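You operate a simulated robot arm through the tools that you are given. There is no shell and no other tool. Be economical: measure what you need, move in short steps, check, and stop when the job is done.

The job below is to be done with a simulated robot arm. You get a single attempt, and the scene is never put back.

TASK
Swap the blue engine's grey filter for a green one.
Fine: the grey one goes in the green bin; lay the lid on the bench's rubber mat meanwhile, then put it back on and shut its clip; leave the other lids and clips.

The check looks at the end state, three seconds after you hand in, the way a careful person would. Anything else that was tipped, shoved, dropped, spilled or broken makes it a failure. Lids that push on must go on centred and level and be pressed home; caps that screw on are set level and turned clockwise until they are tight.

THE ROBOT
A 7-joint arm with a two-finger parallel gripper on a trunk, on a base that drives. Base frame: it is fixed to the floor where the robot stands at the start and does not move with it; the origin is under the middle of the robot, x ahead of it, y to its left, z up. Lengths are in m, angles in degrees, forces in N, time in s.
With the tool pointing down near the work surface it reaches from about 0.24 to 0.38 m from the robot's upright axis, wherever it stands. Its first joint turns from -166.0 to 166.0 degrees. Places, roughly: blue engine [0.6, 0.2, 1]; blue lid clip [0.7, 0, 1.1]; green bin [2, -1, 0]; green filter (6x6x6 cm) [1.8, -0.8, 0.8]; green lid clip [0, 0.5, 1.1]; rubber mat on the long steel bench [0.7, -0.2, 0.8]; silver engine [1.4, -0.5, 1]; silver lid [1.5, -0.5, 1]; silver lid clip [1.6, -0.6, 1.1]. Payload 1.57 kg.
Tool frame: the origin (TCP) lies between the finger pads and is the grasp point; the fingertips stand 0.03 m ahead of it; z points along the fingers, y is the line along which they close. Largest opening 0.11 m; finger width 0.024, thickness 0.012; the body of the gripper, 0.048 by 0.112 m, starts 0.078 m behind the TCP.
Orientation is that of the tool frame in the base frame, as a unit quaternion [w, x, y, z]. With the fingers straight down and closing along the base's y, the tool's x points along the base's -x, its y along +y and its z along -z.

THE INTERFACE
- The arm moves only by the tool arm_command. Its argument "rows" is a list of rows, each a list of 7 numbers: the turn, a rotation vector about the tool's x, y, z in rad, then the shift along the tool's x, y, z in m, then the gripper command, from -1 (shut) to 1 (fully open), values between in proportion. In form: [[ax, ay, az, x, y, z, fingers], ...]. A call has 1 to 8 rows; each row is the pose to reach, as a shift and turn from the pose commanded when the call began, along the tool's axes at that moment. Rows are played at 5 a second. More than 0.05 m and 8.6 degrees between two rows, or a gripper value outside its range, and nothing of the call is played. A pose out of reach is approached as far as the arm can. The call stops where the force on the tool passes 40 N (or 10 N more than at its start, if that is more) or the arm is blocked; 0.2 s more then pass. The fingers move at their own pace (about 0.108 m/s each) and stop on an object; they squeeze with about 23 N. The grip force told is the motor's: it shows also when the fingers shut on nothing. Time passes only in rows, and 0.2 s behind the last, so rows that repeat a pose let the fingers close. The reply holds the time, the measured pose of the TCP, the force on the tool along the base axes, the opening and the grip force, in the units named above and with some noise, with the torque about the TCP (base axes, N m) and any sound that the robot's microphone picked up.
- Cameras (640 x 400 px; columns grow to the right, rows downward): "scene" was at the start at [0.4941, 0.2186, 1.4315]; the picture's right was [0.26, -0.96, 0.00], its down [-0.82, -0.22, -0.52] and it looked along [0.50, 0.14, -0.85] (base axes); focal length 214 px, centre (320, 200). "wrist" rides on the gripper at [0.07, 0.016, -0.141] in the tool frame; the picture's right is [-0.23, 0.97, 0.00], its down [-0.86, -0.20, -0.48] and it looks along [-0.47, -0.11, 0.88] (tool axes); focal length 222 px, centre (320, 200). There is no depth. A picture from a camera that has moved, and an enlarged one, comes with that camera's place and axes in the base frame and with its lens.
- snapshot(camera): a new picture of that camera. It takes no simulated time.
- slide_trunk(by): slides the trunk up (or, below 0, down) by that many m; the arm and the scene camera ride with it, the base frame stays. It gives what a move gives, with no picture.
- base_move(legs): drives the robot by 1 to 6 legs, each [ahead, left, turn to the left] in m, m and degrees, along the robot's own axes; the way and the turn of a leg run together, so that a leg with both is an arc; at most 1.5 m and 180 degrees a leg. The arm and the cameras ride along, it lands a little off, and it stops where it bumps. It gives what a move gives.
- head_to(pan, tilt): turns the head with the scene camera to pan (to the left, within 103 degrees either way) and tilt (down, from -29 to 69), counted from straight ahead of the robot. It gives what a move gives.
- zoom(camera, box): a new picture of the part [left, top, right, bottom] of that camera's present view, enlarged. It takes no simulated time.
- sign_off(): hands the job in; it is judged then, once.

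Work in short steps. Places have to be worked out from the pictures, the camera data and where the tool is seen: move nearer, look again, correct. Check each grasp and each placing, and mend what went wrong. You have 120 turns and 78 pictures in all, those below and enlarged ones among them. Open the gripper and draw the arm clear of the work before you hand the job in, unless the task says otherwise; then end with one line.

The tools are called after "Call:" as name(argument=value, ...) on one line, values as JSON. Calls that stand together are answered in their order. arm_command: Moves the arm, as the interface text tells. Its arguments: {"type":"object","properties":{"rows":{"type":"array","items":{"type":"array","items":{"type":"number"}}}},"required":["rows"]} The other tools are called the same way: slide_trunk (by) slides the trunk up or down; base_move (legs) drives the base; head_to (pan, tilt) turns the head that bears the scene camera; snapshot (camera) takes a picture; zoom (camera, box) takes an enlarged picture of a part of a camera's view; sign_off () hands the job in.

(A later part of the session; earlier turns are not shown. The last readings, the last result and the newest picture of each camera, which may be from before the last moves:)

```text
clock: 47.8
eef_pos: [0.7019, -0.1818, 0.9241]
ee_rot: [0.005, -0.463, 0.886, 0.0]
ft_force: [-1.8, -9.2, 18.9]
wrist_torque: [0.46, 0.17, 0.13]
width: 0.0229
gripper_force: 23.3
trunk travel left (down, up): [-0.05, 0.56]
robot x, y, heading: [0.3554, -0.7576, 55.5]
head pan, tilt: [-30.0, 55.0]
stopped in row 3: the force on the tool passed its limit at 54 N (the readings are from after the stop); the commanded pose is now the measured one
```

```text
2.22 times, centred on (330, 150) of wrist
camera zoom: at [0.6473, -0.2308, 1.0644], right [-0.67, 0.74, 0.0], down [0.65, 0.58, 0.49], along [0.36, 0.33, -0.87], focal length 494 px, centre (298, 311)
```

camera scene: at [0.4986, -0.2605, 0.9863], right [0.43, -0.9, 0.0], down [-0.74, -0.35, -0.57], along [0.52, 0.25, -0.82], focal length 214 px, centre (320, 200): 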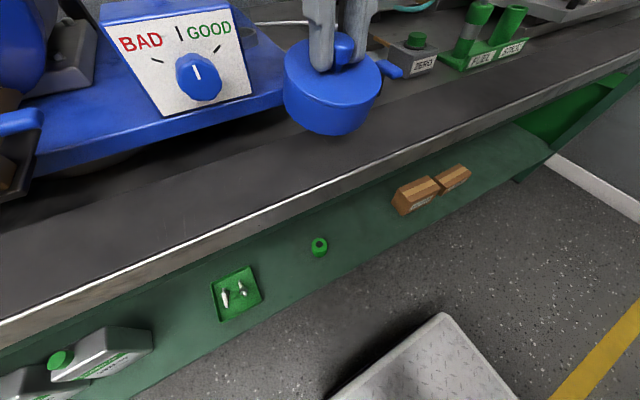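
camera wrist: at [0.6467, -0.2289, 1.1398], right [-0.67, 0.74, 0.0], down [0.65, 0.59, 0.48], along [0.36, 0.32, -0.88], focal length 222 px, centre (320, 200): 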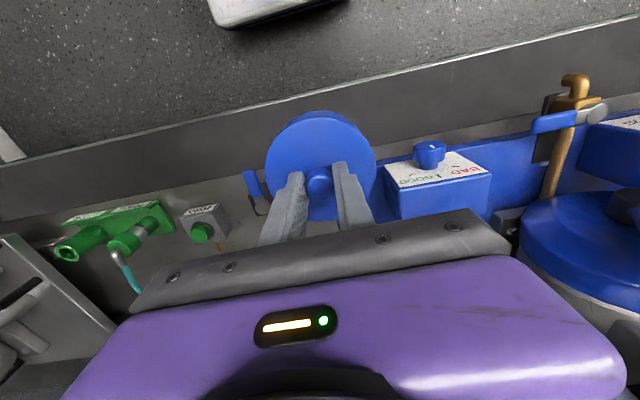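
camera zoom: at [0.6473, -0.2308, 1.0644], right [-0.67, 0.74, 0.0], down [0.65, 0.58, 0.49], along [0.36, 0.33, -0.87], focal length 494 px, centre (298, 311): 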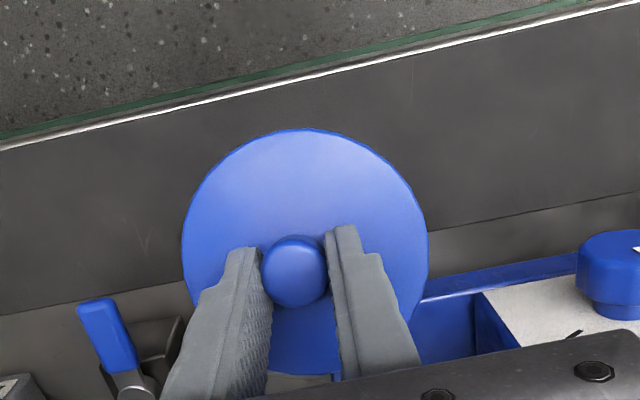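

The lid bottom is still ~5 cm above the mat; its rear edge caught the engine plate's corner (n≈0.30, d≈0.68). I raise 4 cm and shift 5.4 cm right, between plate corner and valve handle.

Call:
arm_command(rows=[[0, 0, 0, 0, 0, -0.02, -1], [0, 0, 0, 0, 0, -0.04, -1], [0, 0, 0, 0.002, -0.027, -0.04, -1], [0, 0, 0, 0.0036, -0.0543, -0.04, -1], [0, 0, 0, 0.0036, -0.0543, -0.04, -1]])

Call:
snapshot(camera="wrist")

Call:
zoom(camera="scene", box=[220, 0, 460, 160])

```text
clock: 49.0
eef_pos: [0.7443, -0.2161, 0.9628]
ee_rot: [0.005, -0.462, 0.887, 0.001]
ft_force: [-1.3, -0.6, -1.9]
wrist_torque: [0.0, -0.03, 0.02]
width: 0.0228
gripper_force: 23.0
trunk travel left (down, up): [-0.05, 0.56]
robot x, y, heading: [0.3553, -0.7577, 55.4]
head pan, tilt: [-30.0, 55.0]
```

```text
42 pictures are left
camera wrist: at [0.69, -0.2636, 1.1034], right [-0.67, 0.74, 0.0], down [0.65, 0.58, 0.49], along [0.36, 0.32, -0.87], focal length 222 px, centre (320, 200)
```

wrist: 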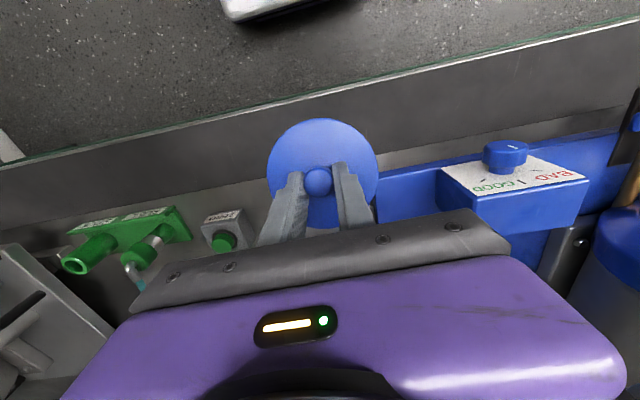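

```text
2.50 times, centred on (340, 80) of scene
camera zoom: at [0.4987, -0.26, 0.9858], right [0.43, -0.9, 0.0], down [-0.74, -0.35, -0.57], along [0.52, 0.24, -0.82], focal length 536 px, centre (270, 500)
```

zoom: 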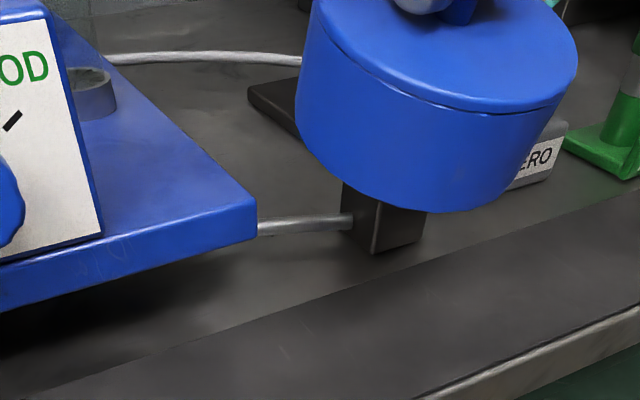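

The valve handle sits high (≈0.87) with its tip about (0.785, -0.227) — too tight here. I raise 6 cm and drive 0.165 right to the open stretch of mat beyond the valve.

Call:
slide_trunk(by=0.06)

Call:
base_move(legs=[[0, -0.165, 0]])

Call:
snapshot(camera="wrist")

Call:
snapshot(camera="scene")

```text
clock: 50.0
eef_pos: [0.7448, -0.2159, 1.0227]
ee_rot: [0.005, -0.463, 0.886, 0.001]
ft_force: [0.1, -0.1, 0.1]
wrist_torque: [-0.01, 0.0, -0.01]
width: 0.0227
gripper_force: 23.1
trunk travel left (down, up): [-0.11, 0.5]
robot x, y, heading: [0.3518, -0.7552, 55.3]
head pan, tilt: [-30.0, 55.0]
```

```text
clock: 51.5
eef_pos: [0.877, -0.307, 1.023]
ee_rot: [0.005, -0.463, 0.886, 0.001]
ft_force: [0.2, 0.8, -0.8]
wrist_torque: [0.0, -0.02, 0.02]
width: 0.0224
gripper_force: 23.4
trunk travel left (down, up): [-0.11, 0.5]
robot x, y, heading: [0.4881, -0.8503, 55.2]
head pan, tilt: [-30.0, 55.0]
```

```text
40 pictures are left
camera wrist: at [0.8225, -0.3553, 1.1634], right [-0.67, 0.74, 0.0], down [0.65, 0.59, 0.49], along [0.36, 0.32, -0.87], focal length 222 px, centre (320, 200)
```

wrist: 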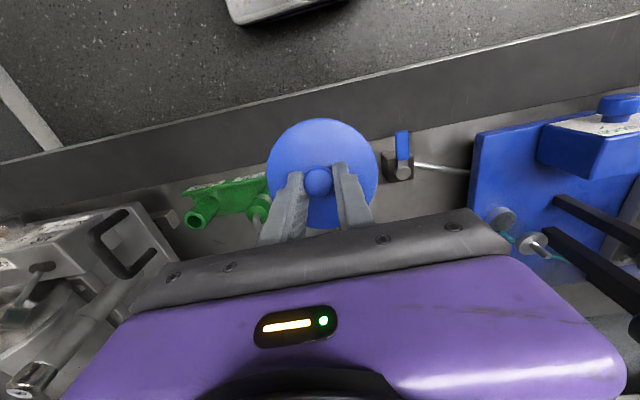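

```text
39 pictures are left
camera scene: at [0.6313, -0.3521, 1.0458], right [0.43, -0.9, 0.0], down [-0.74, -0.35, -0.57], along [0.52, 0.25, -0.82], focal length 214 px, centre (320, 200)
```

scene: 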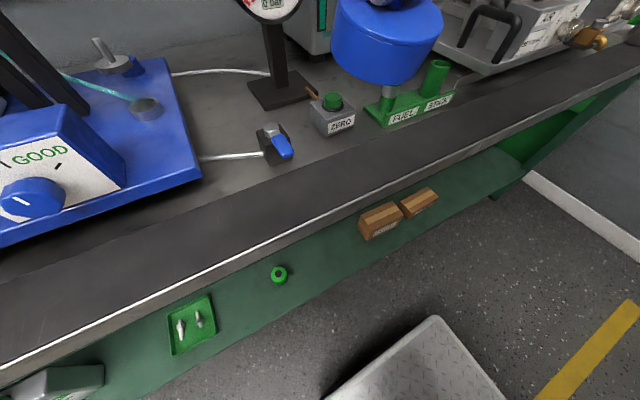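

Position (n≈0.246) projects to mid-mat, clear of the valve, ZERO box and green block. I lower by trunk 0.1, then by arm until contact.

Call:
slide_trunk(by=-0.1)

Call:
arm_command(rows=[[0, 0, 0, 0, 0, 0.02, -1], [0, 0, 0, 0, 0, 0.03, -1], [0, 0, 0, 0, 0, 0.036, -1], [0, 0, 0, 0, 0, 0.042, -1], [0, 0, 0, 0, 0, 0.047, -1], [0, 0, 0, 0, 0, 0.052, -1], [0, 0, 0, 0, 0, 0.056, -1], [0, 0, 0, 0, 0, 0.06, -1]])

Call:
snapshot(camera="scene")

```text
clock: 52.8
eef_pos: [0.8773, -0.3069, 0.9221]
ee_rot: [0.005, -0.462, 0.887, 0.001]
ft_force: [-0.1, 0.0, -1.1]
wrist_torque: [0.03, 0.01, 0.0]
width: 0.0224
gripper_force: 23.4
trunk travel left (down, up): [-0.01, 0.6]
robot x, y, heading: [0.4864, -0.847, 55.3]
head pan, tilt: [-30.0, 55.0]
```

```text
clock: 54.1
eef_pos: [0.8778, -0.3044, 0.8738]
ee_rot: [0.008, -0.462, 0.887, 0.003]
ft_force: [0.8, 1.4, 12.0]
wrist_torque: [-0.3, 0.23, -0.02]
width: 0.0225
gripper_force: 23.2
trunk travel left (down, up): [-0.01, 0.6]
robot x, y, heading: [0.4837, -0.8515, 55.0]
head pan, tilt: [-30.0, 55.0]
stopped in row 6: the force on the tool passed its limit at 42 N (the readings are from after the stop); the commanded pose is now the measured one
```

```text
38 pictures are left
camera scene: at [0.6315, -0.352, 0.9455], right [0.43, -0.9, 0.0], down [-0.74, -0.35, -0.57], along [0.52, 0.25, -0.82], focal length 214 px, centre (320, 200)
```

scene: 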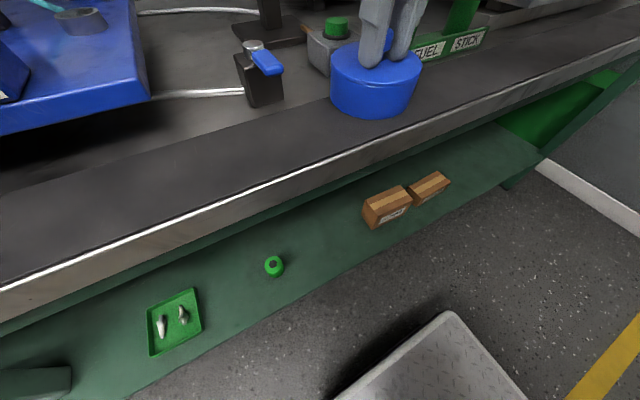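

Contact at TCP 0.874, as expected for the mat. I release and rise.

Call:
arm_command(rows=[[0, 0, 0, 0, 0, 0, -0.2], [0, 0, 0, 0, 0, 0, 0], [0, 0, 0, 0, 0, 0, 0], [0, 0, 0, 0, 0, -0.03, 0], [0, 0, 0, 0, 0, -0.06, 0], [0, 0, 0, 0, 0, -0.08, 0]])

Call:
slide_trunk(by=0.25)

Call:
snapshot(camera="scene")

```text
clock: 55.5
eef_pos: [0.8755, -0.3044, 0.954]
ee_rot: [0.006, -0.462, 0.887, 0.002]
ft_force: [-0.2, 0.0, 0.4]
wrist_torque: [-0.01, 0.03, 0.0]
width: 0.055
gripper_force: 0.1
trunk travel left (down, up): [-0.01, 0.6]
robot x, y, heading: [0.4898, -0.8478, 55.3]
head pan, tilt: [-30.0, 55.0]
```

```text
clock: 58.1
eef_pos: [0.8769, -0.3058, 1.2037]
ee_rot: [0.006, -0.461, 0.887, 0.002]
ft_force: [-0.2, -0.5, 0.3]
wrist_torque: [0.01, 0.02, 0.01]
width: 0.055
gripper_force: 0.0
trunk travel left (down, up): [-0.26, 0.35]
robot x, y, heading: [0.4842, -0.8475, 55.3]
head pan, tilt: [-30.0, 55.0]
```

```text
37 pictures are left
camera scene: at [0.6315, -0.3519, 1.1958], right [0.43, -0.9, 0.0], down [-0.74, -0.35, -0.57], along [0.52, 0.25, -0.82], focal length 214 px, centre (320, 200)
```

scene: 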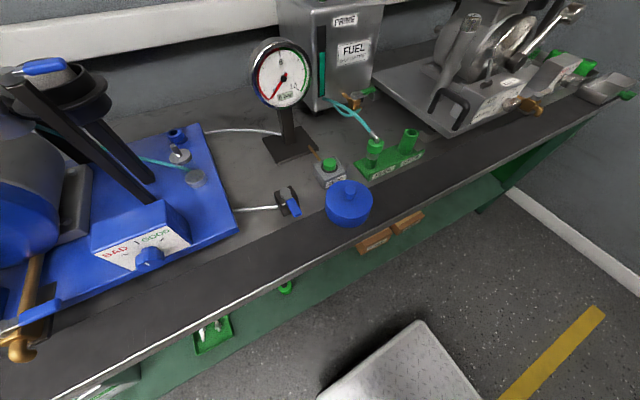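

The lid rests on the mat. Now I drive back left 0.33 and ahead 0.20 to the filter housing.

Call:
base_move(legs=[[0, 0.33, 0], [0.2, 0, 0]])

Call:
arm_command(rows=[[0, 0, 0, 0, 0, 0, 0.5], [0, 0, 0, 0, 0, 0, 0.5]])

Call:
snapshot(camera="wrist")

Call:
snapshot(camera="scene")

```text
clock: 61.5
eef_pos: [0.7136, 0.05, 1.2036]
ee_rot: [0.007, -0.465, 0.885, 0.002]
ft_force: [0.6, 0.6, 0.5]
wrist_torque: [0.01, 0.01, 0.01]
width: 0.055
gripper_force: 0.0
trunk travel left (down, up): [-0.26, 0.35]
robot x, y, heading: [0.3244, -0.4938, 55.7]
head pan, tilt: [-30.0, 55.0]
```

```text
clock: 62.1
eef_pos: [0.7136, 0.0503, 1.2041]
ee_rot: [0.007, -0.464, 0.886, 0.003]
ft_force: [-0.2, 0.0, -0.1]
wrist_torque: [0.01, 0.04, -0.01]
width: 0.0826
gripper_force: 0.1
trunk travel left (down, up): [-0.26, 0.35]
robot x, y, heading: [0.3256, -0.4922, 55.7]
head pan, tilt: [-30.0, 55.0]
```

```text
36 pictures are left
camera wrist: at [0.6589, 0.0007, 1.3446], right [-0.67, 0.74, 0.0], down [0.65, 0.58, 0.49], along [0.36, 0.33, -0.87], focal length 222 px, centre (320, 200)
```

wrist: 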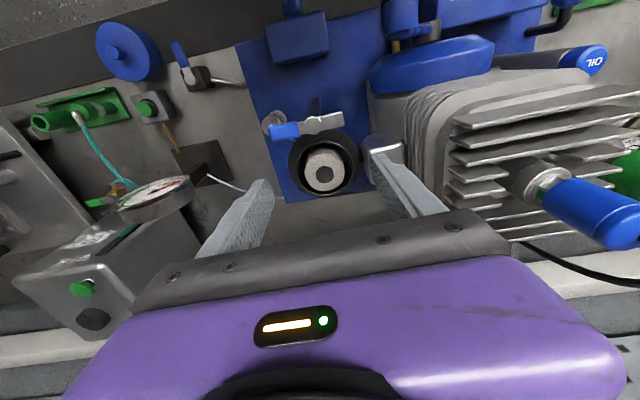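

```text
35 pictures are left
camera scene: at [0.4692, 0.0025, 1.1958], right [0.43, -0.9, 0.0], down [-0.74, -0.35, -0.57], along [0.52, 0.25, -0.82], focal length 214 px, centre (320, 200)
```

scene: 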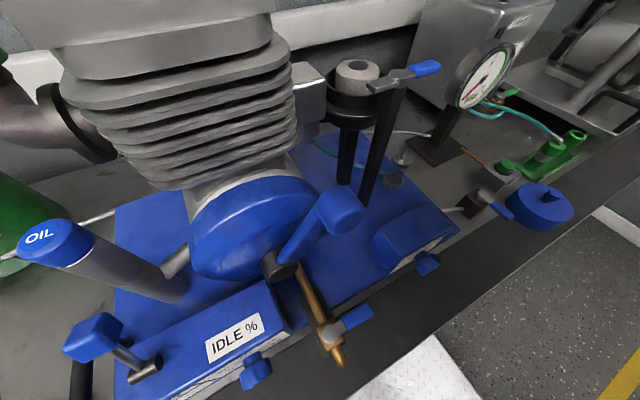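

I zoom in on the housing to measure filter and cup.

Call:
zoom(camera="wrist", box=[250, 95, 410, 215])

Call:
zoom(camera="scene", box=[290, 40, 450, 160])

```text
3.33 times, centred on (330, 155) of wrist
camera zoom: at [0.6589, 0.0007, 1.3446], right [-0.67, 0.74, 0.0], down [0.65, 0.58, 0.49], along [0.36, 0.33, -0.87], focal length 740 px, centre (287, 350)
```

zoom: 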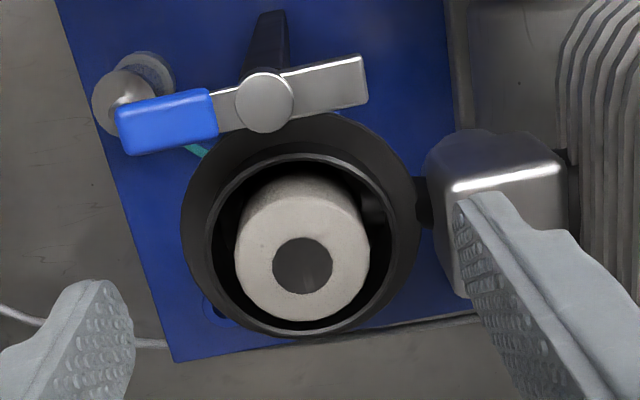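

```text
3.33 times, centred on (370, 100) of scene
camera zoom: at [0.4692, 0.0025, 1.1958], right [0.43, -0.9, 0.0], down [-0.74, -0.35, -0.57], along [0.52, 0.25, -0.82], focal length 715 px, centre (153, 533)
```

zoom: 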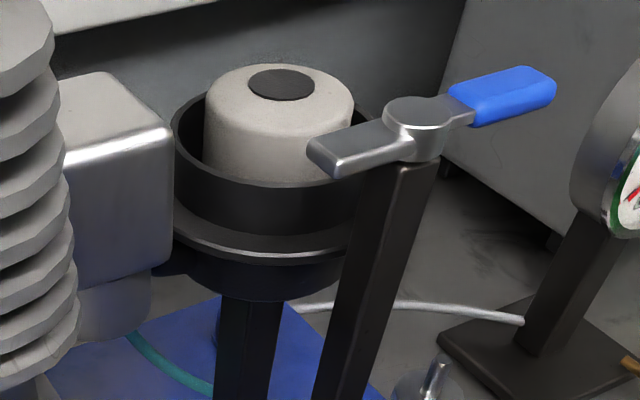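

Filter top centre is at (0.737, 0.080, 1.079), with the cup rim at about 1.066, diameter ≈51 mm; only the top centimetre can be gripped. I move over it, correct the slight tilt, and descend to tips at ≈1.069.

Call:
arm_command(rows=[[0, 0.015, 0, -0.0378, -0.002, 0, 0.22], [0, 0.015, 0, -0.0378, -0.002, 0.04, 0.22], [0, 0.015, 0, -0.0378, -0.002, 0.08, 0.22], [0, 0.015, 0, -0.0378, -0.002, 0.097, 0.22], [0, 0.015, 0, -0.0378, -0.002, 0.105, 0.22]])

Call:
zoom(camera="scene", box=[290, 40, 450, 160])

```text
clock: 63.3
eef_pos: [0.7385, 0.0785, 1.0995]
ee_rot: [0.001, -0.464, 0.886, 0.0]
ft_force: [-0.5, 0.2, 0.4]
wrist_torque: [0.01, -0.02, 0.0]
width: 0.067
gripper_force: 0.1
trunk travel left (down, up): [-0.26, 0.35]
robot x, y, heading: [0.3249, -0.4962, 55.5]
head pan, tilt: [-30.0, 55.0]
```

```text
3.33 times, centred on (370, 100) of scene
camera zoom: at [0.4691, 0.0025, 1.1958], right [0.43, -0.9, 0.0], down [-0.74, -0.35, -0.57], along [0.52, 0.25, -0.82], focal length 715 px, centre (153, 533)
```

zoom: 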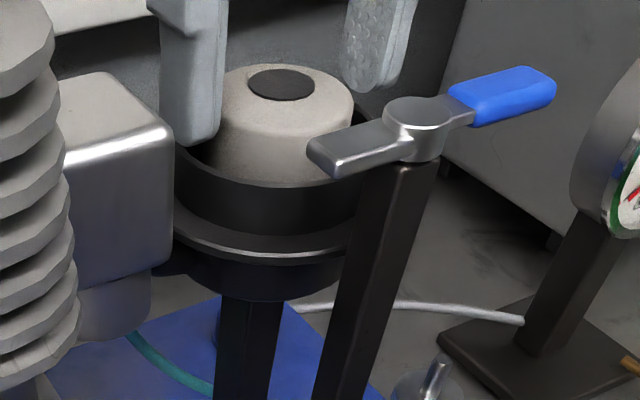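

The fingers straddle the filter's protruding top. I close.

Call:
arm_command(rows=[[0, 0, 0, 0, 0, 0, -1], [0, 0, 0, 0, 0, 0, -1], [0, 0, 0, 0, 0, 0, -1]])

Call:
arm_command(rows=[[0, 0, 0, 0, 0, -0.006, -1], [0, 0, 0, 0, 0, -0.015, -1], [0, 0, 0, 0, 0, -0.03, -1], [0, 0, 0, 0, 0, -0.06, -1], [0, 0, 0, 0, 0, -0.09, -1]])

Call:
snapshot(camera="scene")

```text
clock: 64.1
eef_pos: [0.739, 0.0803, 1.0985]
ee_rot: [0.0, -0.464, 0.886, -0.002]
ft_force: [0.5, -0.4, 0.9]
wrist_torque: [0.01, -0.01, 0.04]
width: 0.0501
gripper_force: 23.0
trunk travel left (down, up): [-0.26, 0.35]
robot x, y, heading: [0.3266, -0.4959, 55.5]
head pan, tilt: [-30.0, 55.0]
```

```text
clock: 65.3
eef_pos: [0.7382, 0.0817, 1.1895]
ee_rot: [0.0, -0.464, 0.886, -0.001]
ft_force: [-0.3, -0.6, -0.3]
wrist_torque: [0.0, 0.04, 0.02]
width: 0.0503
gripper_force: 23.5
trunk travel left (down, up): [-0.26, 0.35]
robot x, y, heading: [0.3282, -0.4932, 55.6]
head pan, tilt: [-30.0, 55.0]
```

```text
31 pictures are left
camera scene: at [0.4694, 0.0026, 1.1956], right [0.43, -0.9, 0.0], down [-0.74, -0.35, -0.57], along [0.52, 0.25, -0.82], focal length 214 px, centre (320, 200)
```

scene: 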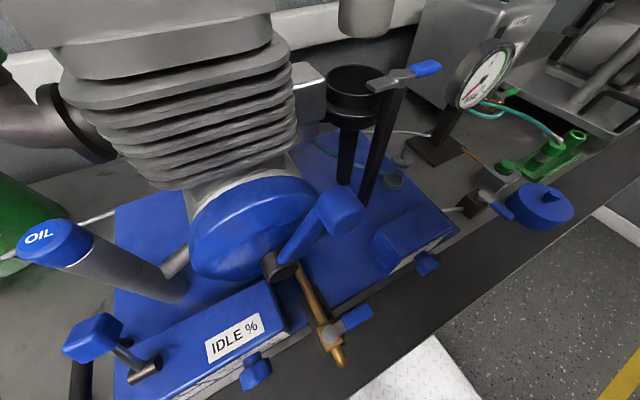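

Filter out (50 mm diameter), cup empty. I raise the trunk and drive back, then right along the bench toward the green bin and the green filter.

Call:
slide_trunk(by=0.15)

Call:
base_move(legs=[[-0.25, 0, 0], [0, -1.15, 0]])

Call:
head_to(pan=-45, tilt=50)

Call:
snapshot(camera="scene")

```text
clock: 67.0
eef_pos: [0.7381, 0.0792, 1.339]
ee_rot: [0.0, -0.464, 0.886, -0.001]
ft_force: [-0.1, -0.4, -0.7]
wrist_torque: [-0.01, 0.02, -0.03]
width: 0.0503
gripper_force: 22.8
trunk travel left (down, up): [-0.41, 0.2]
robot x, y, heading: [0.3249, -0.4959, 55.7]
head pan, tilt: [-30.0, 55.0]
```

```text
clock: 74.3
eef_pos: [1.5393, -0.7675, 1.3407]
ee_rot: [0.0, -0.47, 0.883, -0.001]
ft_force: [-0.3, 0.2, -0.3]
wrist_torque: [0.0, 0.02, 0.01]
width: 0.0502
gripper_force: 22.8
trunk travel left (down, up): [-0.41, 0.2]
robot x, y, heading: [1.1376, -1.3488, 56.4]
head pan, tilt: [-30.0, 55.0]
```

```text
clock: 75.1
eef_pos: [1.5388, -0.768, 1.3401]
ee_rot: [0.0, -0.47, 0.882, -0.001]
ft_force: [-1.3, -0.2, -0.2]
wrist_torque: [-0.01, -0.01, 0.03]
width: 0.0504
gripper_force: 22.8
trunk travel left (down, up): [-0.41, 0.2]
robot x, y, heading: [1.1395, -1.3451, 56.2]
head pan, tilt: [-45.0, 50.0]
```

```text
30 pictures are left
camera scene: at [1.2836, -0.8664, 1.3523], right [0.2, -0.98, 0.0], down [-0.75, -0.15, -0.64], along [0.63, 0.13, -0.77], focal length 214 px, centre (320, 200)
```

scene: 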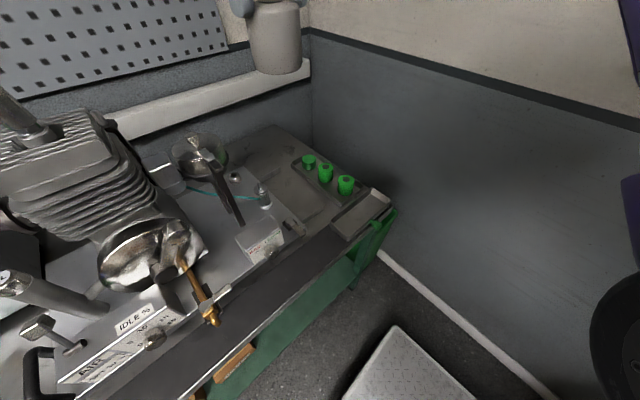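

I zoom on the bench end, the green filters, and the suspected bin.

Call:
zoom(camera="scene", box=[230, 130, 430, 300])

Call:
head_to(pan=-60, tilt=40)

Call:
base_move(legs=[[-0.2, -0.15, 0]])

Call:
snapshot(camera="scene")

```text
2.35 times, centred on (330, 215) of scene
camera zoom: at [1.2836, -0.8664, 1.3523], right [0.2, -0.98, 0.0], down [-0.75, -0.15, -0.64], along [0.63, 0.13, -0.77], focal length 505 px, centre (296, 165)
```

zoom: 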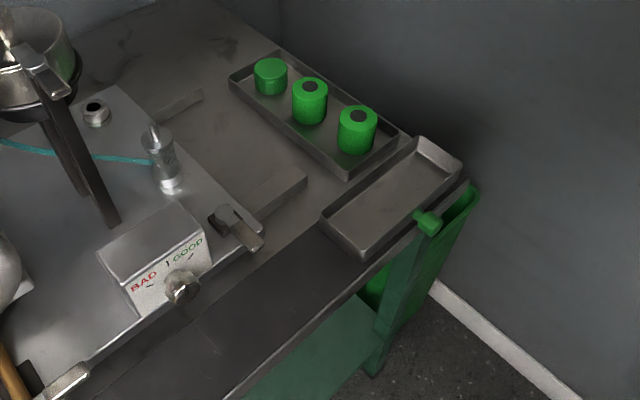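

```text
clock: 75.9
eef_pos: [1.5396, -0.7662, 1.3388]
ee_rot: [-0.001, -0.47, 0.882, -0.001]
ft_force: [0.1, 0.4, 0.3]
wrist_torque: [-0.02, -0.01, 0.01]
width: 0.0501
gripper_force: 22.8
trunk travel left (down, up): [-0.41, 0.2]
robot x, y, heading: [1.1365, -1.3484, 56.5]
head pan, tilt: [-60.0, 40.0]
```

```text
clock: 77.7
eef_pos: [1.5503, -1.0142, 1.3396]
ee_rot: [-0.001, -0.473, 0.881, -0.001]
ft_force: [0.8, 0.1, 0.1]
wrist_torque: [0.01, -0.01, -0.03]
width: 0.0501
gripper_force: 23.4
trunk travel left (down, up): [-0.41, 0.2]
robot x, y, heading: [1.1513, -1.5972, 56.7]
head pan, tilt: [-60.0, 40.0]
```

```text
28 pictures are left
camera scene: at [1.3048, -1.1347, 1.3665], right [-0.06, -1.0, 0.0], down [-0.64, 0.04, -0.77], along [0.76, -0.04, -0.64], focal length 214 px, centre (320, 200)
```

scene: 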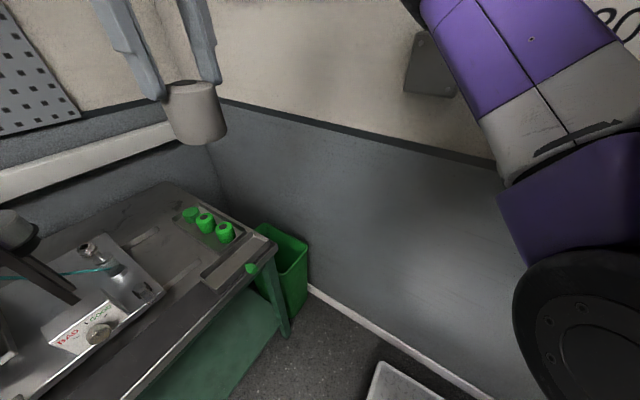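

The green bin stands on the floor between bench end and wall (rim ≈ (2.07, -0.95), height about 0.4). I turn 26° right and approach so the tool comes over it, then look down.

Call:
base_move(legs=[[0, 0, -26.4], [0.33, 0.093, 0]])

Call:
head_to(pan=-15, tilt=60)

Call:
snapshot(camera="scene")

```text
clock: 79.1
eef_pos: [1.6753, -1.1244, 1.3402]
ee_rot: [0.001, -0.369, 0.93, 0.001]
ft_force: [0.7, -0.2, 0.8]
wrist_torque: [-0.02, 0.01, -0.04]
width: 0.05
gripper_force: 22.2
trunk travel left (down, up): [-0.41, 0.2]
robot x, y, heading: [1.1513, -1.5956, 41.2]
head pan, tilt: [-60.0, 40.0]
stopped in leg 1: the robot was blocked; the commanded pose is now the measured one
```

```text
clock: 80.2
eef_pos: [1.6752, -1.1229, 1.3406]
ee_rot: [0.002, -0.368, 0.93, 0.0]
ft_force: [0.4, -0.6, -0.5]
wrist_torque: [0.03, 0.02, 0.0]
width: 0.0497
gripper_force: 23.2
trunk travel left (down, up): [-0.41, 0.2]
robot x, y, heading: [1.1477, -1.5966, 41.1]
head pan, tilt: [-15.0, 60.0]
```

```text
27 pictures are left
camera scene: at [1.3955, -1.1287, 1.339], right [0.44, -0.9, 0.0], down [-0.78, -0.38, -0.5], along [0.45, 0.22, -0.86], focal length 214 px, centre (320, 200)
```

scene: 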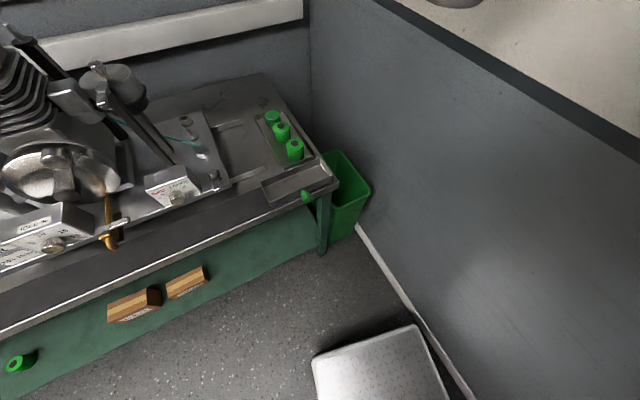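

The platform corner touched the wall (at d≈2.27), nothing else. I turn back to face the bench and place myself at d≈1.95, reaching the bin (rim centre ≈(1.93, -0.95), height ≈0.58) with the arm.

Call:
base_move(legs=[[0, 0, 14.2], [0, -0.09, 0], [0.31, 0, 0]])

Call:
snapshot(camera="wrist")

```text
clock: 83.8
eef_pos: [1.8064, -0.8127, 1.3387]
ee_rot: [0.0, -0.477, 0.879, 0.002]
ft_force: [0.3, 0.3, 1.4]
wrist_torque: [-0.03, 0.02, -0.05]
width: 0.05
gripper_force: 22.9
trunk travel left (down, up): [-0.41, 0.2]
robot x, y, heading: [1.3986, -1.3914, 55.2]
head pan, tilt: [-15.0, 60.0]
```

```text
26 pictures are left
camera wrist: at [1.7548, -0.8626, 1.4817], right [-0.69, 0.72, 0.0], down [0.64, 0.61, 0.48], along [0.34, 0.33, -0.88], focal length 222 px, centre (320, 200)
```

wrist: 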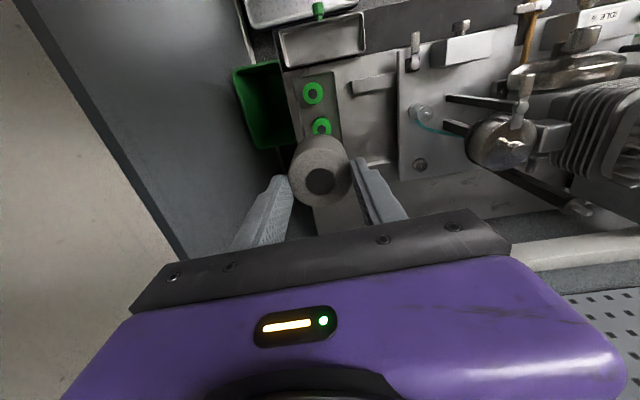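

The bin's opening spans d 2.05–2.24, n 0.2–0.46; I'll nudge the base 6 cm ahead, 2 cm right, then carry the filter over the bin centre (1.952, -0.949).

Call:
base_move(legs=[[0.06, -0.02, 0]])

Call:
arm_command(rows=[[0, 0, 0, 0.019, -0.035, 0, -1], [0, 0, 0, 0.038, -0.07, 0, -1], [0, 0, 0, 0.056, -0.105, 0, -1], [0, 0, 0, 0.075, -0.14, 0, -1], [0, 0, 0, 0.094, -0.1745, 0, -1], [0, 0, 0, 0.094, -0.1745, 0, -1]])

Call:
slide_trunk(by=-0.3)

Call:
snapshot(camera="wrist")

```text
clock: 84.9
eef_pos: [1.8493, -0.7718, 1.3411]
ee_rot: [0.002, -0.479, 0.878, 0.0]
ft_force: [-0.2, -0.3, 0.5]
wrist_torque: [-0.02, -0.01, 0.02]
width: 0.0501
gripper_force: 23.2
trunk travel left (down, up): [-0.41, 0.2]
robot x, y, heading: [1.4545, -1.3538, 54.9]
head pan, tilt: [-15.0, 60.0]
stopped in leg 1: the robot was blocked; the commanded pose is now the measured one
```

```text
clock: 85.9
eef_pos: [1.8539, -0.7722, 1.3407]
ee_rot: [0.0, -0.594, 0.805, -0.001]
ft_force: [0.0, 0.0, -0.2]
wrist_torque: [0.01, -0.03, 0.01]
width: 0.05
gripper_force: 23.4
trunk travel left (down, up): [-0.41, 0.2]
robot x, y, heading: [1.4747, -1.3086, 58.8]
head pan, tilt: [-15.0, 60.0]
stopped in row 4: the arm was blocked; the commanded pose is now the measured one
```

```text
clock: 88.9
eef_pos: [1.8637, -0.7765, 1.0391]
ee_rot: [-0.002, -0.593, 0.805, 0.0]
ft_force: [-0.2, -0.1, 0.0]
wrist_torque: [0.03, -0.02, 0.02]
width: 0.05
gripper_force: 23.0
trunk travel left (down, up): [-0.11, 0.5]
robot x, y, heading: [1.4708, -1.3101, 59.0]
head pan, tilt: [-15.0, 60.0]
```

```text
25 pictures are left
camera wrist: at [1.8279, -0.8368, 1.18], right [-0.86, 0.51, 0.0], down [0.45, 0.76, 0.47], along [0.24, 0.41, -0.88], focal length 222 px, centre (320, 200)
```

wrist: 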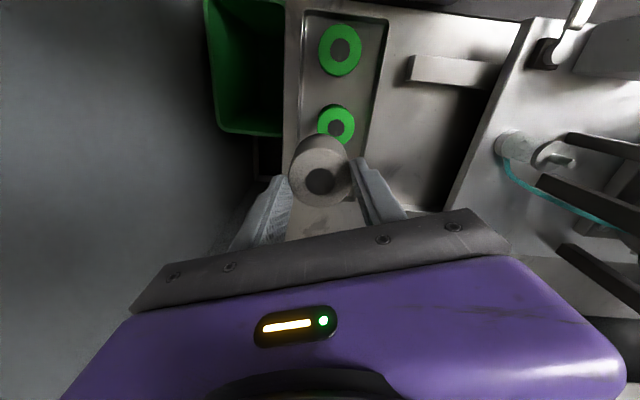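

The arm's elbow met the wall and shifted the base slightly. I raise the trunk, and move to d≈1.84, n≈-0.20, squared up, so that the arm can reach the bin sideways with its elbow clear.

Call:
slide_trunk(by=0.2)

Call:
base_move(legs=[[0, 0.115, 0], [0, 0, -3.7], [0.04, 0, 0]])

```text
clock: 91.1
eef_pos: [1.865, -0.7759, 1.2391]
ee_rot: [-0.003, -0.593, 0.805, 0.0]
ft_force: [0.7, 0.1, -0.6]
wrist_torque: [-0.03, 0.03, -0.04]
width: 0.0503
gripper_force: 22.9
trunk travel left (down, up): [-0.31, 0.3]
robot x, y, heading: [1.4727, -1.3158, 58.9]
head pan, tilt: [-15.0, 60.0]
```

```text
clock: 93.2
eef_pos: [1.8223, -0.7108, 1.2382]
ee_rot: [-0.003, -0.566, 0.824, 0.002]
ft_force: [0.9, 0.2, -0.3]
wrist_torque: [-0.01, 0.0, 0.01]
width: 0.0498
gripper_force: 23.1
trunk travel left (down, up): [-0.31, 0.3]
robot x, y, heading: [1.3971, -1.2195, 54.9]
head pan, tilt: [-15.0, 60.0]
```

Now I swing the tool to above the bin centre, turning the wrist along.

Call:
arm_command(rows=[[0, 0, 0.1, 0.0251, -0.0295, 0, -1], [0, 0, 0.2, 0.0502, -0.0589, 0, -1], [0, 0, 0.3, 0.0753, -0.0884, 0, -1], [0, 0, 0.4, 0.1004, -0.1179, 0, -1], [0, 0, 0.5, 0.1255, -0.1474, 0, -1], [0, 0, 0.6, 0.1506, -0.1768, 0, -1], [0, 0, 0.7, 0.1757, -0.2063, 0, -1], [0, 0, 0.7, 0.1757, -0.2063, 0, -1]])

Call:
snapshot(camera="wrist")

```text
clock: 93.9
eef_pos: [1.8144, -0.7215, 1.2334]
ee_rot: [-0.009, -0.571, 0.821, 0.001]
ft_force: [0.4, -0.2, 0.0]
wrist_torque: [0.02, 0.0, 0.0]
width: 0.0499
gripper_force: 22.9
trunk travel left (down, up): [-0.31, 0.3]
robot x, y, heading: [1.3989, -1.2205, 54.9]
head pan, tilt: [-15.0, 60.0]
stopped in row 3: the arm was blocked; the commanded pose is now the measured one
```

```text
24 pictures are left
camera wrist: at [1.7762, -0.7795, 1.3761], right [-0.83, 0.55, 0.01], down [0.49, 0.74, 0.47], along [0.25, 0.39, -0.88], focal length 222 px, centre (320, 200)
```

wrist: 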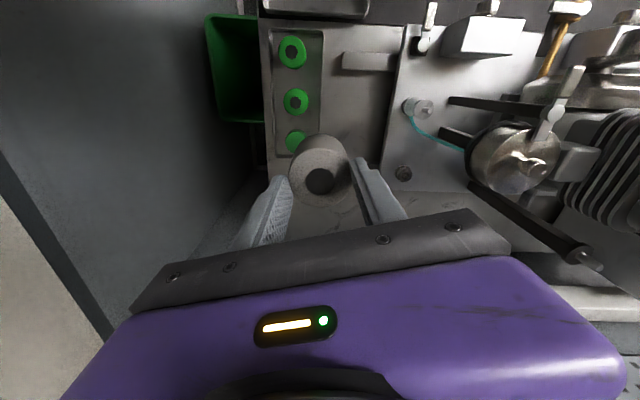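

Blocked again at once. I look at the elbow side to see what is touching.

Call:
head_to(pan=-80, tilt=15)

Call:
snapshot(camera="scene")

```text
clock: 95.2
eef_pos: [1.8141, -0.7215, 1.2329]
ee_rot: [-0.008, -0.572, 0.82, 0.001]
ft_force: [0.0, -0.3, -0.7]
wrist_torque: [-0.02, 0.02, -0.01]
width: 0.0499
gripper_force: 23.1
trunk travel left (down, up): [-0.31, 0.3]
robot x, y, heading: [1.3934, -1.2187, 54.8]
head pan, tilt: [-80.0, 15.0]
```

```text
23 pictures are left
camera scene: at [1.5634, -0.7941, 1.306], right [-0.42, -0.91, 0.0], down [-0.23, 0.11, -0.97], along [0.88, -0.41, -0.26], focal length 214 px, centre (320, 200)
```

scene: 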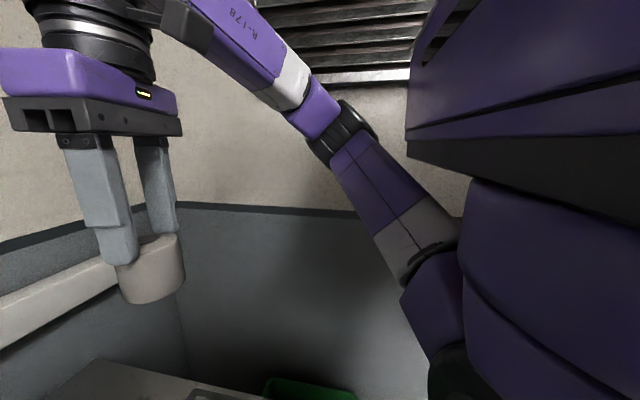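

The elbow ring is against the wall. I shift the base left 8 cm, swing the arm past the peak, then return right.

Call:
base_move(legs=[[0, 0.08, 0]])

Call:
arm_command(rows=[[0, 0, 0.1, 0.0237, -0.0297, 0, -1], [0, 0, 0.2, 0.0473, -0.0594, 0, -1], [0, 0, 0.3, 0.071, -0.0891, 0, -1], [0, 0, 0.4, 0.0947, -0.1188, 0, -1], [0, 0, 0.5, 0.1184, -0.1485, 0, -1], [0, 0, 0.6, 0.142, -0.1782, 0, -1], [0, 0, 0.7, 0.1657, -0.2079, 0, -1], [0, 0, 0.7, 0.1657, -0.2079, 0, -1]])

```text
clock: 96.3
eef_pos: [1.7486, -0.6749, 1.2342]
ee_rot: [-0.007, -0.571, 0.821, 0.001]
ft_force: [0.5, -0.2, 0.2]
wrist_torque: [0.01, 0.03, -0.01]
width: 0.0496
gripper_force: 22.6
trunk travel left (down, up): [-0.31, 0.3]
robot x, y, heading: [1.3305, -1.1739, 54.8]
head pan, tilt: [-80.0, 15.0]
```

```text
clock: 96.9
eef_pos: [1.7437, -0.6834, 1.231]
ee_rot: [-0.014, -0.579, 0.815, 0.003]
ft_force: [1.2, -0.1, 0.0]
wrist_torque: [0.03, 0.02, 0.0]
width: 0.0499
gripper_force: 23.1
trunk travel left (down, up): [-0.31, 0.3]
robot x, y, heading: [1.3293, -1.1725, 54.7]
head pan, tilt: [-80.0, 15.0]
stopped in row 3: the arm was blocked; the commanded pose is now the measured one
```

Still blocked, so it isn't just the wall: the tool is high relative to the trunk and close in, where the arm folds against itself. I raise the trunk 0.1 while lowering and extending the arm, and level the tool.

Call:
slide_trunk(by=0.1)

Call:
arm_command(rows=[[0.01, -0.01, 0, -0.0136, -0.007, 0.033, -1], [0.021, -0.0193, 0, -0.0273, -0.014, 0.066, -1], [0.021, -0.0193, 0, -0.0409, -0.0209, 0.1, -1], [0.021, -0.0193, 0, -0.0409, -0.0209, 0.1, -1]])

```text
clock: 98.2
eef_pos: [1.7427, -0.682, 1.3306]
ee_rot: [-0.014, -0.579, 0.815, 0.003]
ft_force: [0.5, 1.2, 0.2]
wrist_torque: [0.01, -0.01, 0.01]
width: 0.05
gripper_force: 22.5
trunk travel left (down, up): [-0.41, 0.2]
robot x, y, heading: [1.3282, -1.172, 55.0]
head pan, tilt: [-80.0, 15.0]
```

```text
clock: 99.2
eef_pos: [1.7737, -0.6545, 1.2307]
ee_rot: [0.0, -0.579, 0.816, -0.001]
ft_force: [0.0, -0.3, 0.1]
wrist_torque: [0.04, 0.03, 0.0]
width: 0.0499
gripper_force: 22.9
trunk travel left (down, up): [-0.41, 0.2]
robot x, y, heading: [1.3327, -1.1741, 54.9]
head pan, tilt: [-80.0, 15.0]
```

Level and extended now. I swing along an arc of constant radius toward the bin direction.

Call:
arm_command(rows=[[0, 0, 0.115, 0.0167, -0.0371, 0, -1], [0, 0, 0.23, 0.0419, -0.0701, 0, -1], [0, 0, 0.345, 0.0708, -0.1001, 0, -1], [0, 0, 0.46, 0.1033, -0.126, 0, -1], [0, 0, 0.575, 0.1385, -0.148, 0, -1], [0, 0, 0.69, 0.1763, -0.1655, 0, -1], [0, 0, 0.8, 0.2016, -0.1847, 0, -1], [0, 0, 0.8, 0.2016, -0.1847, 0, -1]])

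```text
clock: 101.0
eef_pos: [1.882, -0.9058, 1.2307]
ee_rot: [0.001, -0.215, 0.977, 0.0]
ft_force: [-0.1, -0.5, 0.0]
wrist_torque: [-0.02, -0.01, 0.0]
width: 0.0496
gripper_force: 23.2
trunk travel left (down, up): [-0.41, 0.2]
robot x, y, heading: [1.3294, -1.1746, 54.8]
head pan, tilt: [-80.0, 15.0]
```

The swing worked. I drive right 0.08 to bring it over the bin and check from the wrist camera.

Call:
base_move(legs=[[0, -0.08, 0]])

Call:
snapshot(camera="wrist")

```text
clock: 102.1
eef_pos: [1.946, -0.9506, 1.2306]
ee_rot: [0.001, -0.216, 0.976, 0.0]
ft_force: [0.3, 0.7, -0.2]
wrist_torque: [0.01, -0.03, 0.0]
width: 0.0494
gripper_force: 23.3
trunk travel left (down, up): [-0.41, 0.2]
robot x, y, heading: [1.3919, -1.2203, 54.9]
head pan, tilt: [-80.0, 15.0]
```

```text
22 pictures are left
camera wrist: at [1.876, -0.9649, 1.3719], right [-0.2, 0.98, 0.0], down [0.86, 0.18, 0.48], along [0.47, 0.1, -0.88], focal length 222 px, centre (320, 200)
```

wrist: 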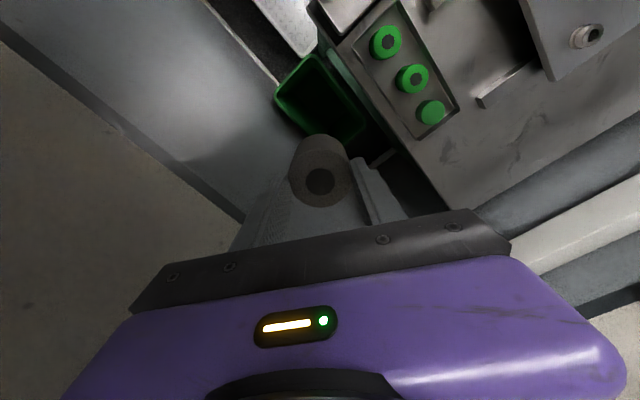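

The filter is above the bin (bin spans d 2.06–2.21, n 0.2–0.49). I lower the trunk 0.2 (head still clear of the silver engine) and extend the arm down.

Call:
slide_trunk(by=-0.2)

Call:
arm_command(rows=[[0, 0, 0, 0, 0, 0.04, -1], [0, 0, 0, 0, 0, 0.08, -1], [0, 0, 0, 0, 0, 0.12, -1], [0, 0, 0, 0, 0, 0.16, -1], [0, 0, 0, 0, 0, 0.2, -1], [0, 0, 0, 0, 0, 0.24, -1], [0, 0, 0, 0, 0, 0.24, -1]])

Call:
snapshot(camera="wrist")

```text
clock: 104.3
eef_pos: [1.9454, -0.9499, 1.0305]
ee_rot: [0.0, -0.216, 0.976, 0.001]
ft_force: [-0.1, -0.3, -0.1]
wrist_torque: [0.02, 0.02, -0.03]
width: 0.0497
gripper_force: 23.1
trunk travel left (down, up): [-0.21, 0.4]
robot x, y, heading: [1.3918, -1.2159, 55.1]
head pan, tilt: [-80.0, 15.0]
```

```text
clock: 105.9
eef_pos: [1.9461, -0.9502, 0.7896]
ee_rot: [0.0, -0.216, 0.976, 0.0]
ft_force: [-0.3, -0.4, -0.8]
wrist_torque: [-0.01, 0.0, 0.01]
width: 0.0504
gripper_force: 22.8
trunk travel left (down, up): [-0.21, 0.4]
robot x, y, heading: [1.3978, -1.2198, 54.9]
head pan, tilt: [-80.0, 15.0]
```

```text
21 pictures are left
camera wrist: at [1.876, -0.9635, 0.9311], right [-0.2, 0.98, 0.0], down [0.86, 0.18, 0.48], along [0.47, 0.1, -0.88], focal length 222 px, centre (320, 200)
```

wrist: 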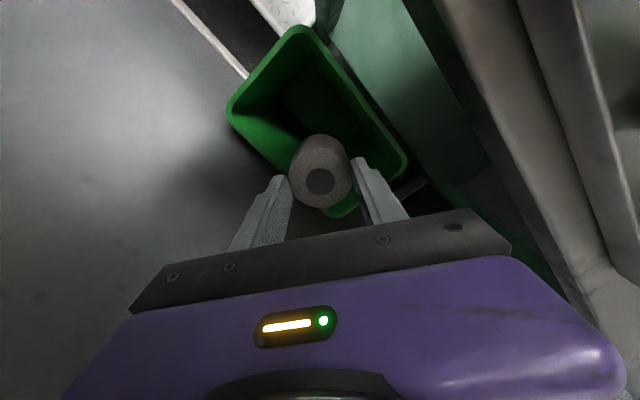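

The filter hangs centred over the bin's mouth. I release it here.

Call:
arm_command(rows=[[0, 0, 0, 0, 0, 0.03, -1], [0, 0, 0, 0, 0, 0.03, -1], [0, 0, 0, 0, 0, 0.03, 0.6], [0, 0, 0, 0, 0, 0.03, 0.6], [0, 0, 0, 0, 0, 0.03, 0.6], [0, 0, 0, 0, 0, 0.0, 0.6]])

Call:
snapshot(camera="wrist")

```text
clock: 107.3
eef_pos: [1.946, -0.9488, 0.7907]
ee_rot: [0.001, -0.215, 0.977, 0.0]
ft_force: [-0.1, 0.4, 0.2]
wrist_torque: [0.0, 0.01, 0.0]
width: 0.0881
gripper_force: 0.1
trunk travel left (down, up): [-0.21, 0.4]
robot x, y, heading: [1.3946, -1.2191, 55.0]
head pan, tilt: [-80.0, 15.0]
```

```text
20 pictures are left
camera wrist: at [1.8763, -0.9636, 0.9324], right [-0.2, 0.98, 0.0], down [0.86, 0.18, 0.48], along [0.47, 0.1, -0.88], focal length 222 px, centre (320, 200)
```

wrist: 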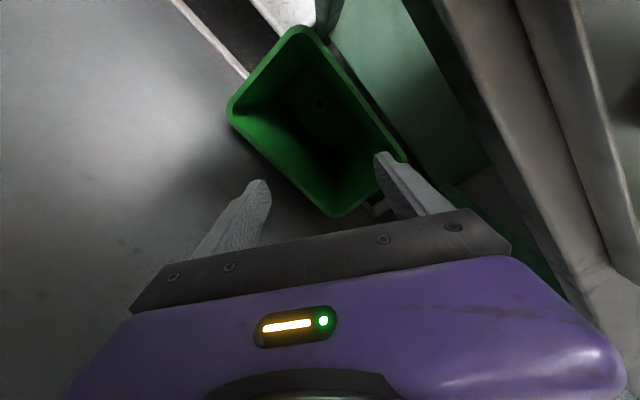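

Filter dropped into the bin. I raise arm and trunk, then shift the base left 0.10 to work on the green filters' tray.

Call:
arm_command(rows=[[0, 0, 0, 0, 0, -0.045, 0.4], [0, 0, 0, 0, 0, -0.09, 0.4], [0, 0, 0, 0, 0, -0.135, 0.4], [0, 0, 0, 0, 0, -0.18, 0.4], [0, 0, 0, 0, 0, -0.225, 0.4], [0, 0, 0, 0, 0, -0.24, 0.4]])

Call:
slide_trunk(by=0.15)

Call:
base_move(legs=[[0, 0.1, 0]])

Call:
arm_command(rows=[[0, 0, -0.106, -0.0042, 0.0215, 0, 0.4], [0, 0, -0.212, -0.0084, 0.0429, 0, 0.4], [0, 0, -0.318, -0.0125, 0.0644, 0, 0.4], [0, 0, -0.424, -0.0167, 0.0858, 0, 0.4], [0, 0, -0.53, -0.0209, 0.1073, 0, 0.4], [0, 0, -0.53, -0.0209, 0.1073, 0, 0.4]])

Call:
head_to(pan=-25, tilt=45)

Call:
snapshot(camera="wrist")

Call:
snapshot(camera="scene")

```text
clock: 108.7
eef_pos: [1.9465, -0.9497, 1.0303]
ee_rot: [0.001, -0.216, 0.976, 0.0]
ft_force: [1.6, 0.5, 0.3]
wrist_torque: [0.05, 0.02, 0.0]
width: 0.0771
gripper_force: 0.0
trunk travel left (down, up): [-0.21, 0.4]
robot x, y, heading: [1.3954, -1.219, 55.1]
head pan, tilt: [-80.0, 15.0]
```

```text
clock: 110.4
eef_pos: [1.948, -0.9512, 1.1789]
ee_rot: [0.0, -0.216, 0.976, -0.001]
ft_force: [0.0, 0.5, 0.7]
wrist_torque: [-0.02, 0.0, 0.01]
width: 0.077
gripper_force: 0.1
trunk travel left (down, up): [-0.36, 0.25]
robot x, y, heading: [1.3945, -1.2222, 54.7]
head pan, tilt: [-80.0, 15.0]
```

```text
clock: 111.6
eef_pos: [1.8646, -0.8911, 1.1795]
ee_rot: [0.001, -0.217, 0.976, 0.0]
ft_force: [-1.3, -0.1, 0.1]
wrist_torque: [-0.02, -0.02, 0.01]
width: 0.077
gripper_force: 0.1
trunk travel left (down, up): [-0.36, 0.25]
robot x, y, heading: [1.3157, -1.1617, 55.0]
head pan, tilt: [-80.0, 15.0]
```

```text
clock: 113.0
eef_pos: [1.8377, -0.7841, 1.181]
ee_rot: [0.001, -0.466, 0.885, 0.0]
ft_force: [0.0, -0.6, -0.9]
wrist_torque: [-0.01, 0.01, -0.02]
width: 0.0771
gripper_force: 0.2
trunk travel left (down, up): [-0.36, 0.25]
robot x, y, heading: [1.316, -1.1621, 55.4]
head pan, tilt: [-80.0, 15.0]
```

```text
clock: 114.2
eef_pos: [1.8382, -0.7843, 1.1799]
ee_rot: [0.002, -0.466, 0.885, -0.001]
ft_force: [0.3, 0.0, -0.2]
wrist_torque: [-0.02, -0.03, -0.02]
width: 0.077
gripper_force: 0.0
trunk travel left (down, up): [-0.36, 0.25]
robot x, y, heading: [1.3136, -1.162, 55.3]
head pan, tilt: [-25.0, 45.0]
```

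```text
19 pictures are left
camera wrist: at [1.7847, -0.8325, 1.3212], right [-0.67, 0.74, 0.0], down [0.65, 0.59, 0.48], along [0.36, 0.32, -0.88], focal length 222 px, centre (320, 200)
```

wrist: 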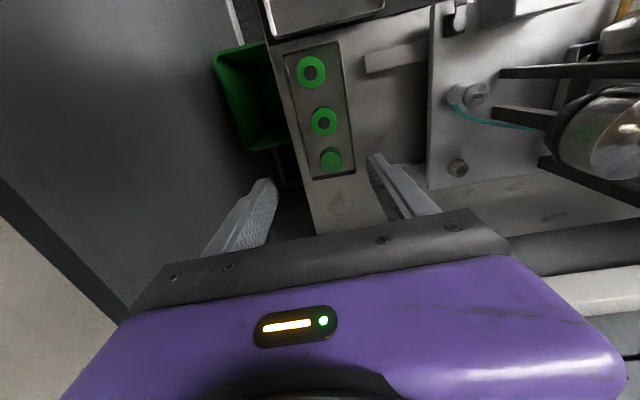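

```text
18 pictures are left
camera scene: at [1.4659, -0.6566, 1.3093], right [0.5, -0.86, 0.0], down [-0.61, -0.35, -0.71], along [0.61, 0.35, -0.71], focal length 214 px, centre (320, 200)
```

scene: 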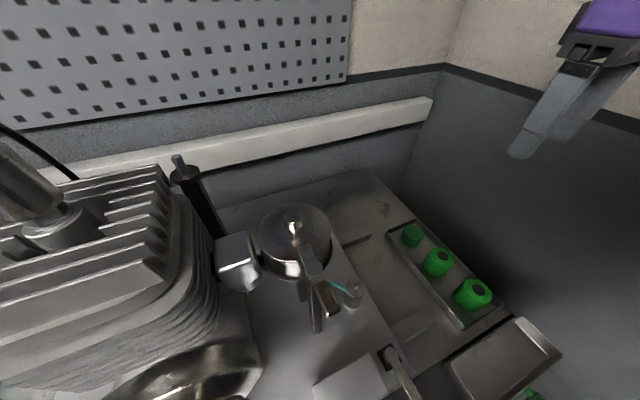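

I zoom both views on the filter tray for identification and triangulation.

Call:
zoom(camera="scene", box=[380, 215, 520, 325])

Call:
zoom(camera="wrist", box=[260, 40, 380, 190])

```text
3.64 times, centred on (450, 270) of scene
camera zoom: at [1.4659, -0.6566, 1.3093], right [0.5, -0.86, 0.0], down [-0.61, -0.35, -0.71], along [0.61, 0.35, -0.71], focal length 780 px, centre (-153, -54)
```

zoom: 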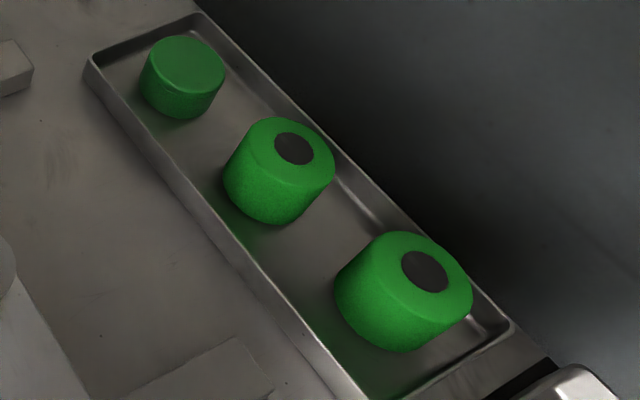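

```text
2.67 times, centred on (320, 115) of wrist
camera zoom: at [1.7847, -0.8325, 1.3212], right [-0.67, 0.74, 0.0], down [0.65, 0.59, 0.48], along [0.36, 0.32, -0.88], focal length 592 px, centre (320, 427)
```

zoom: 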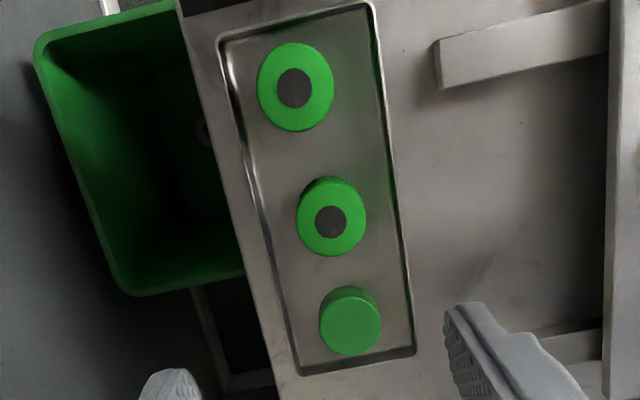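

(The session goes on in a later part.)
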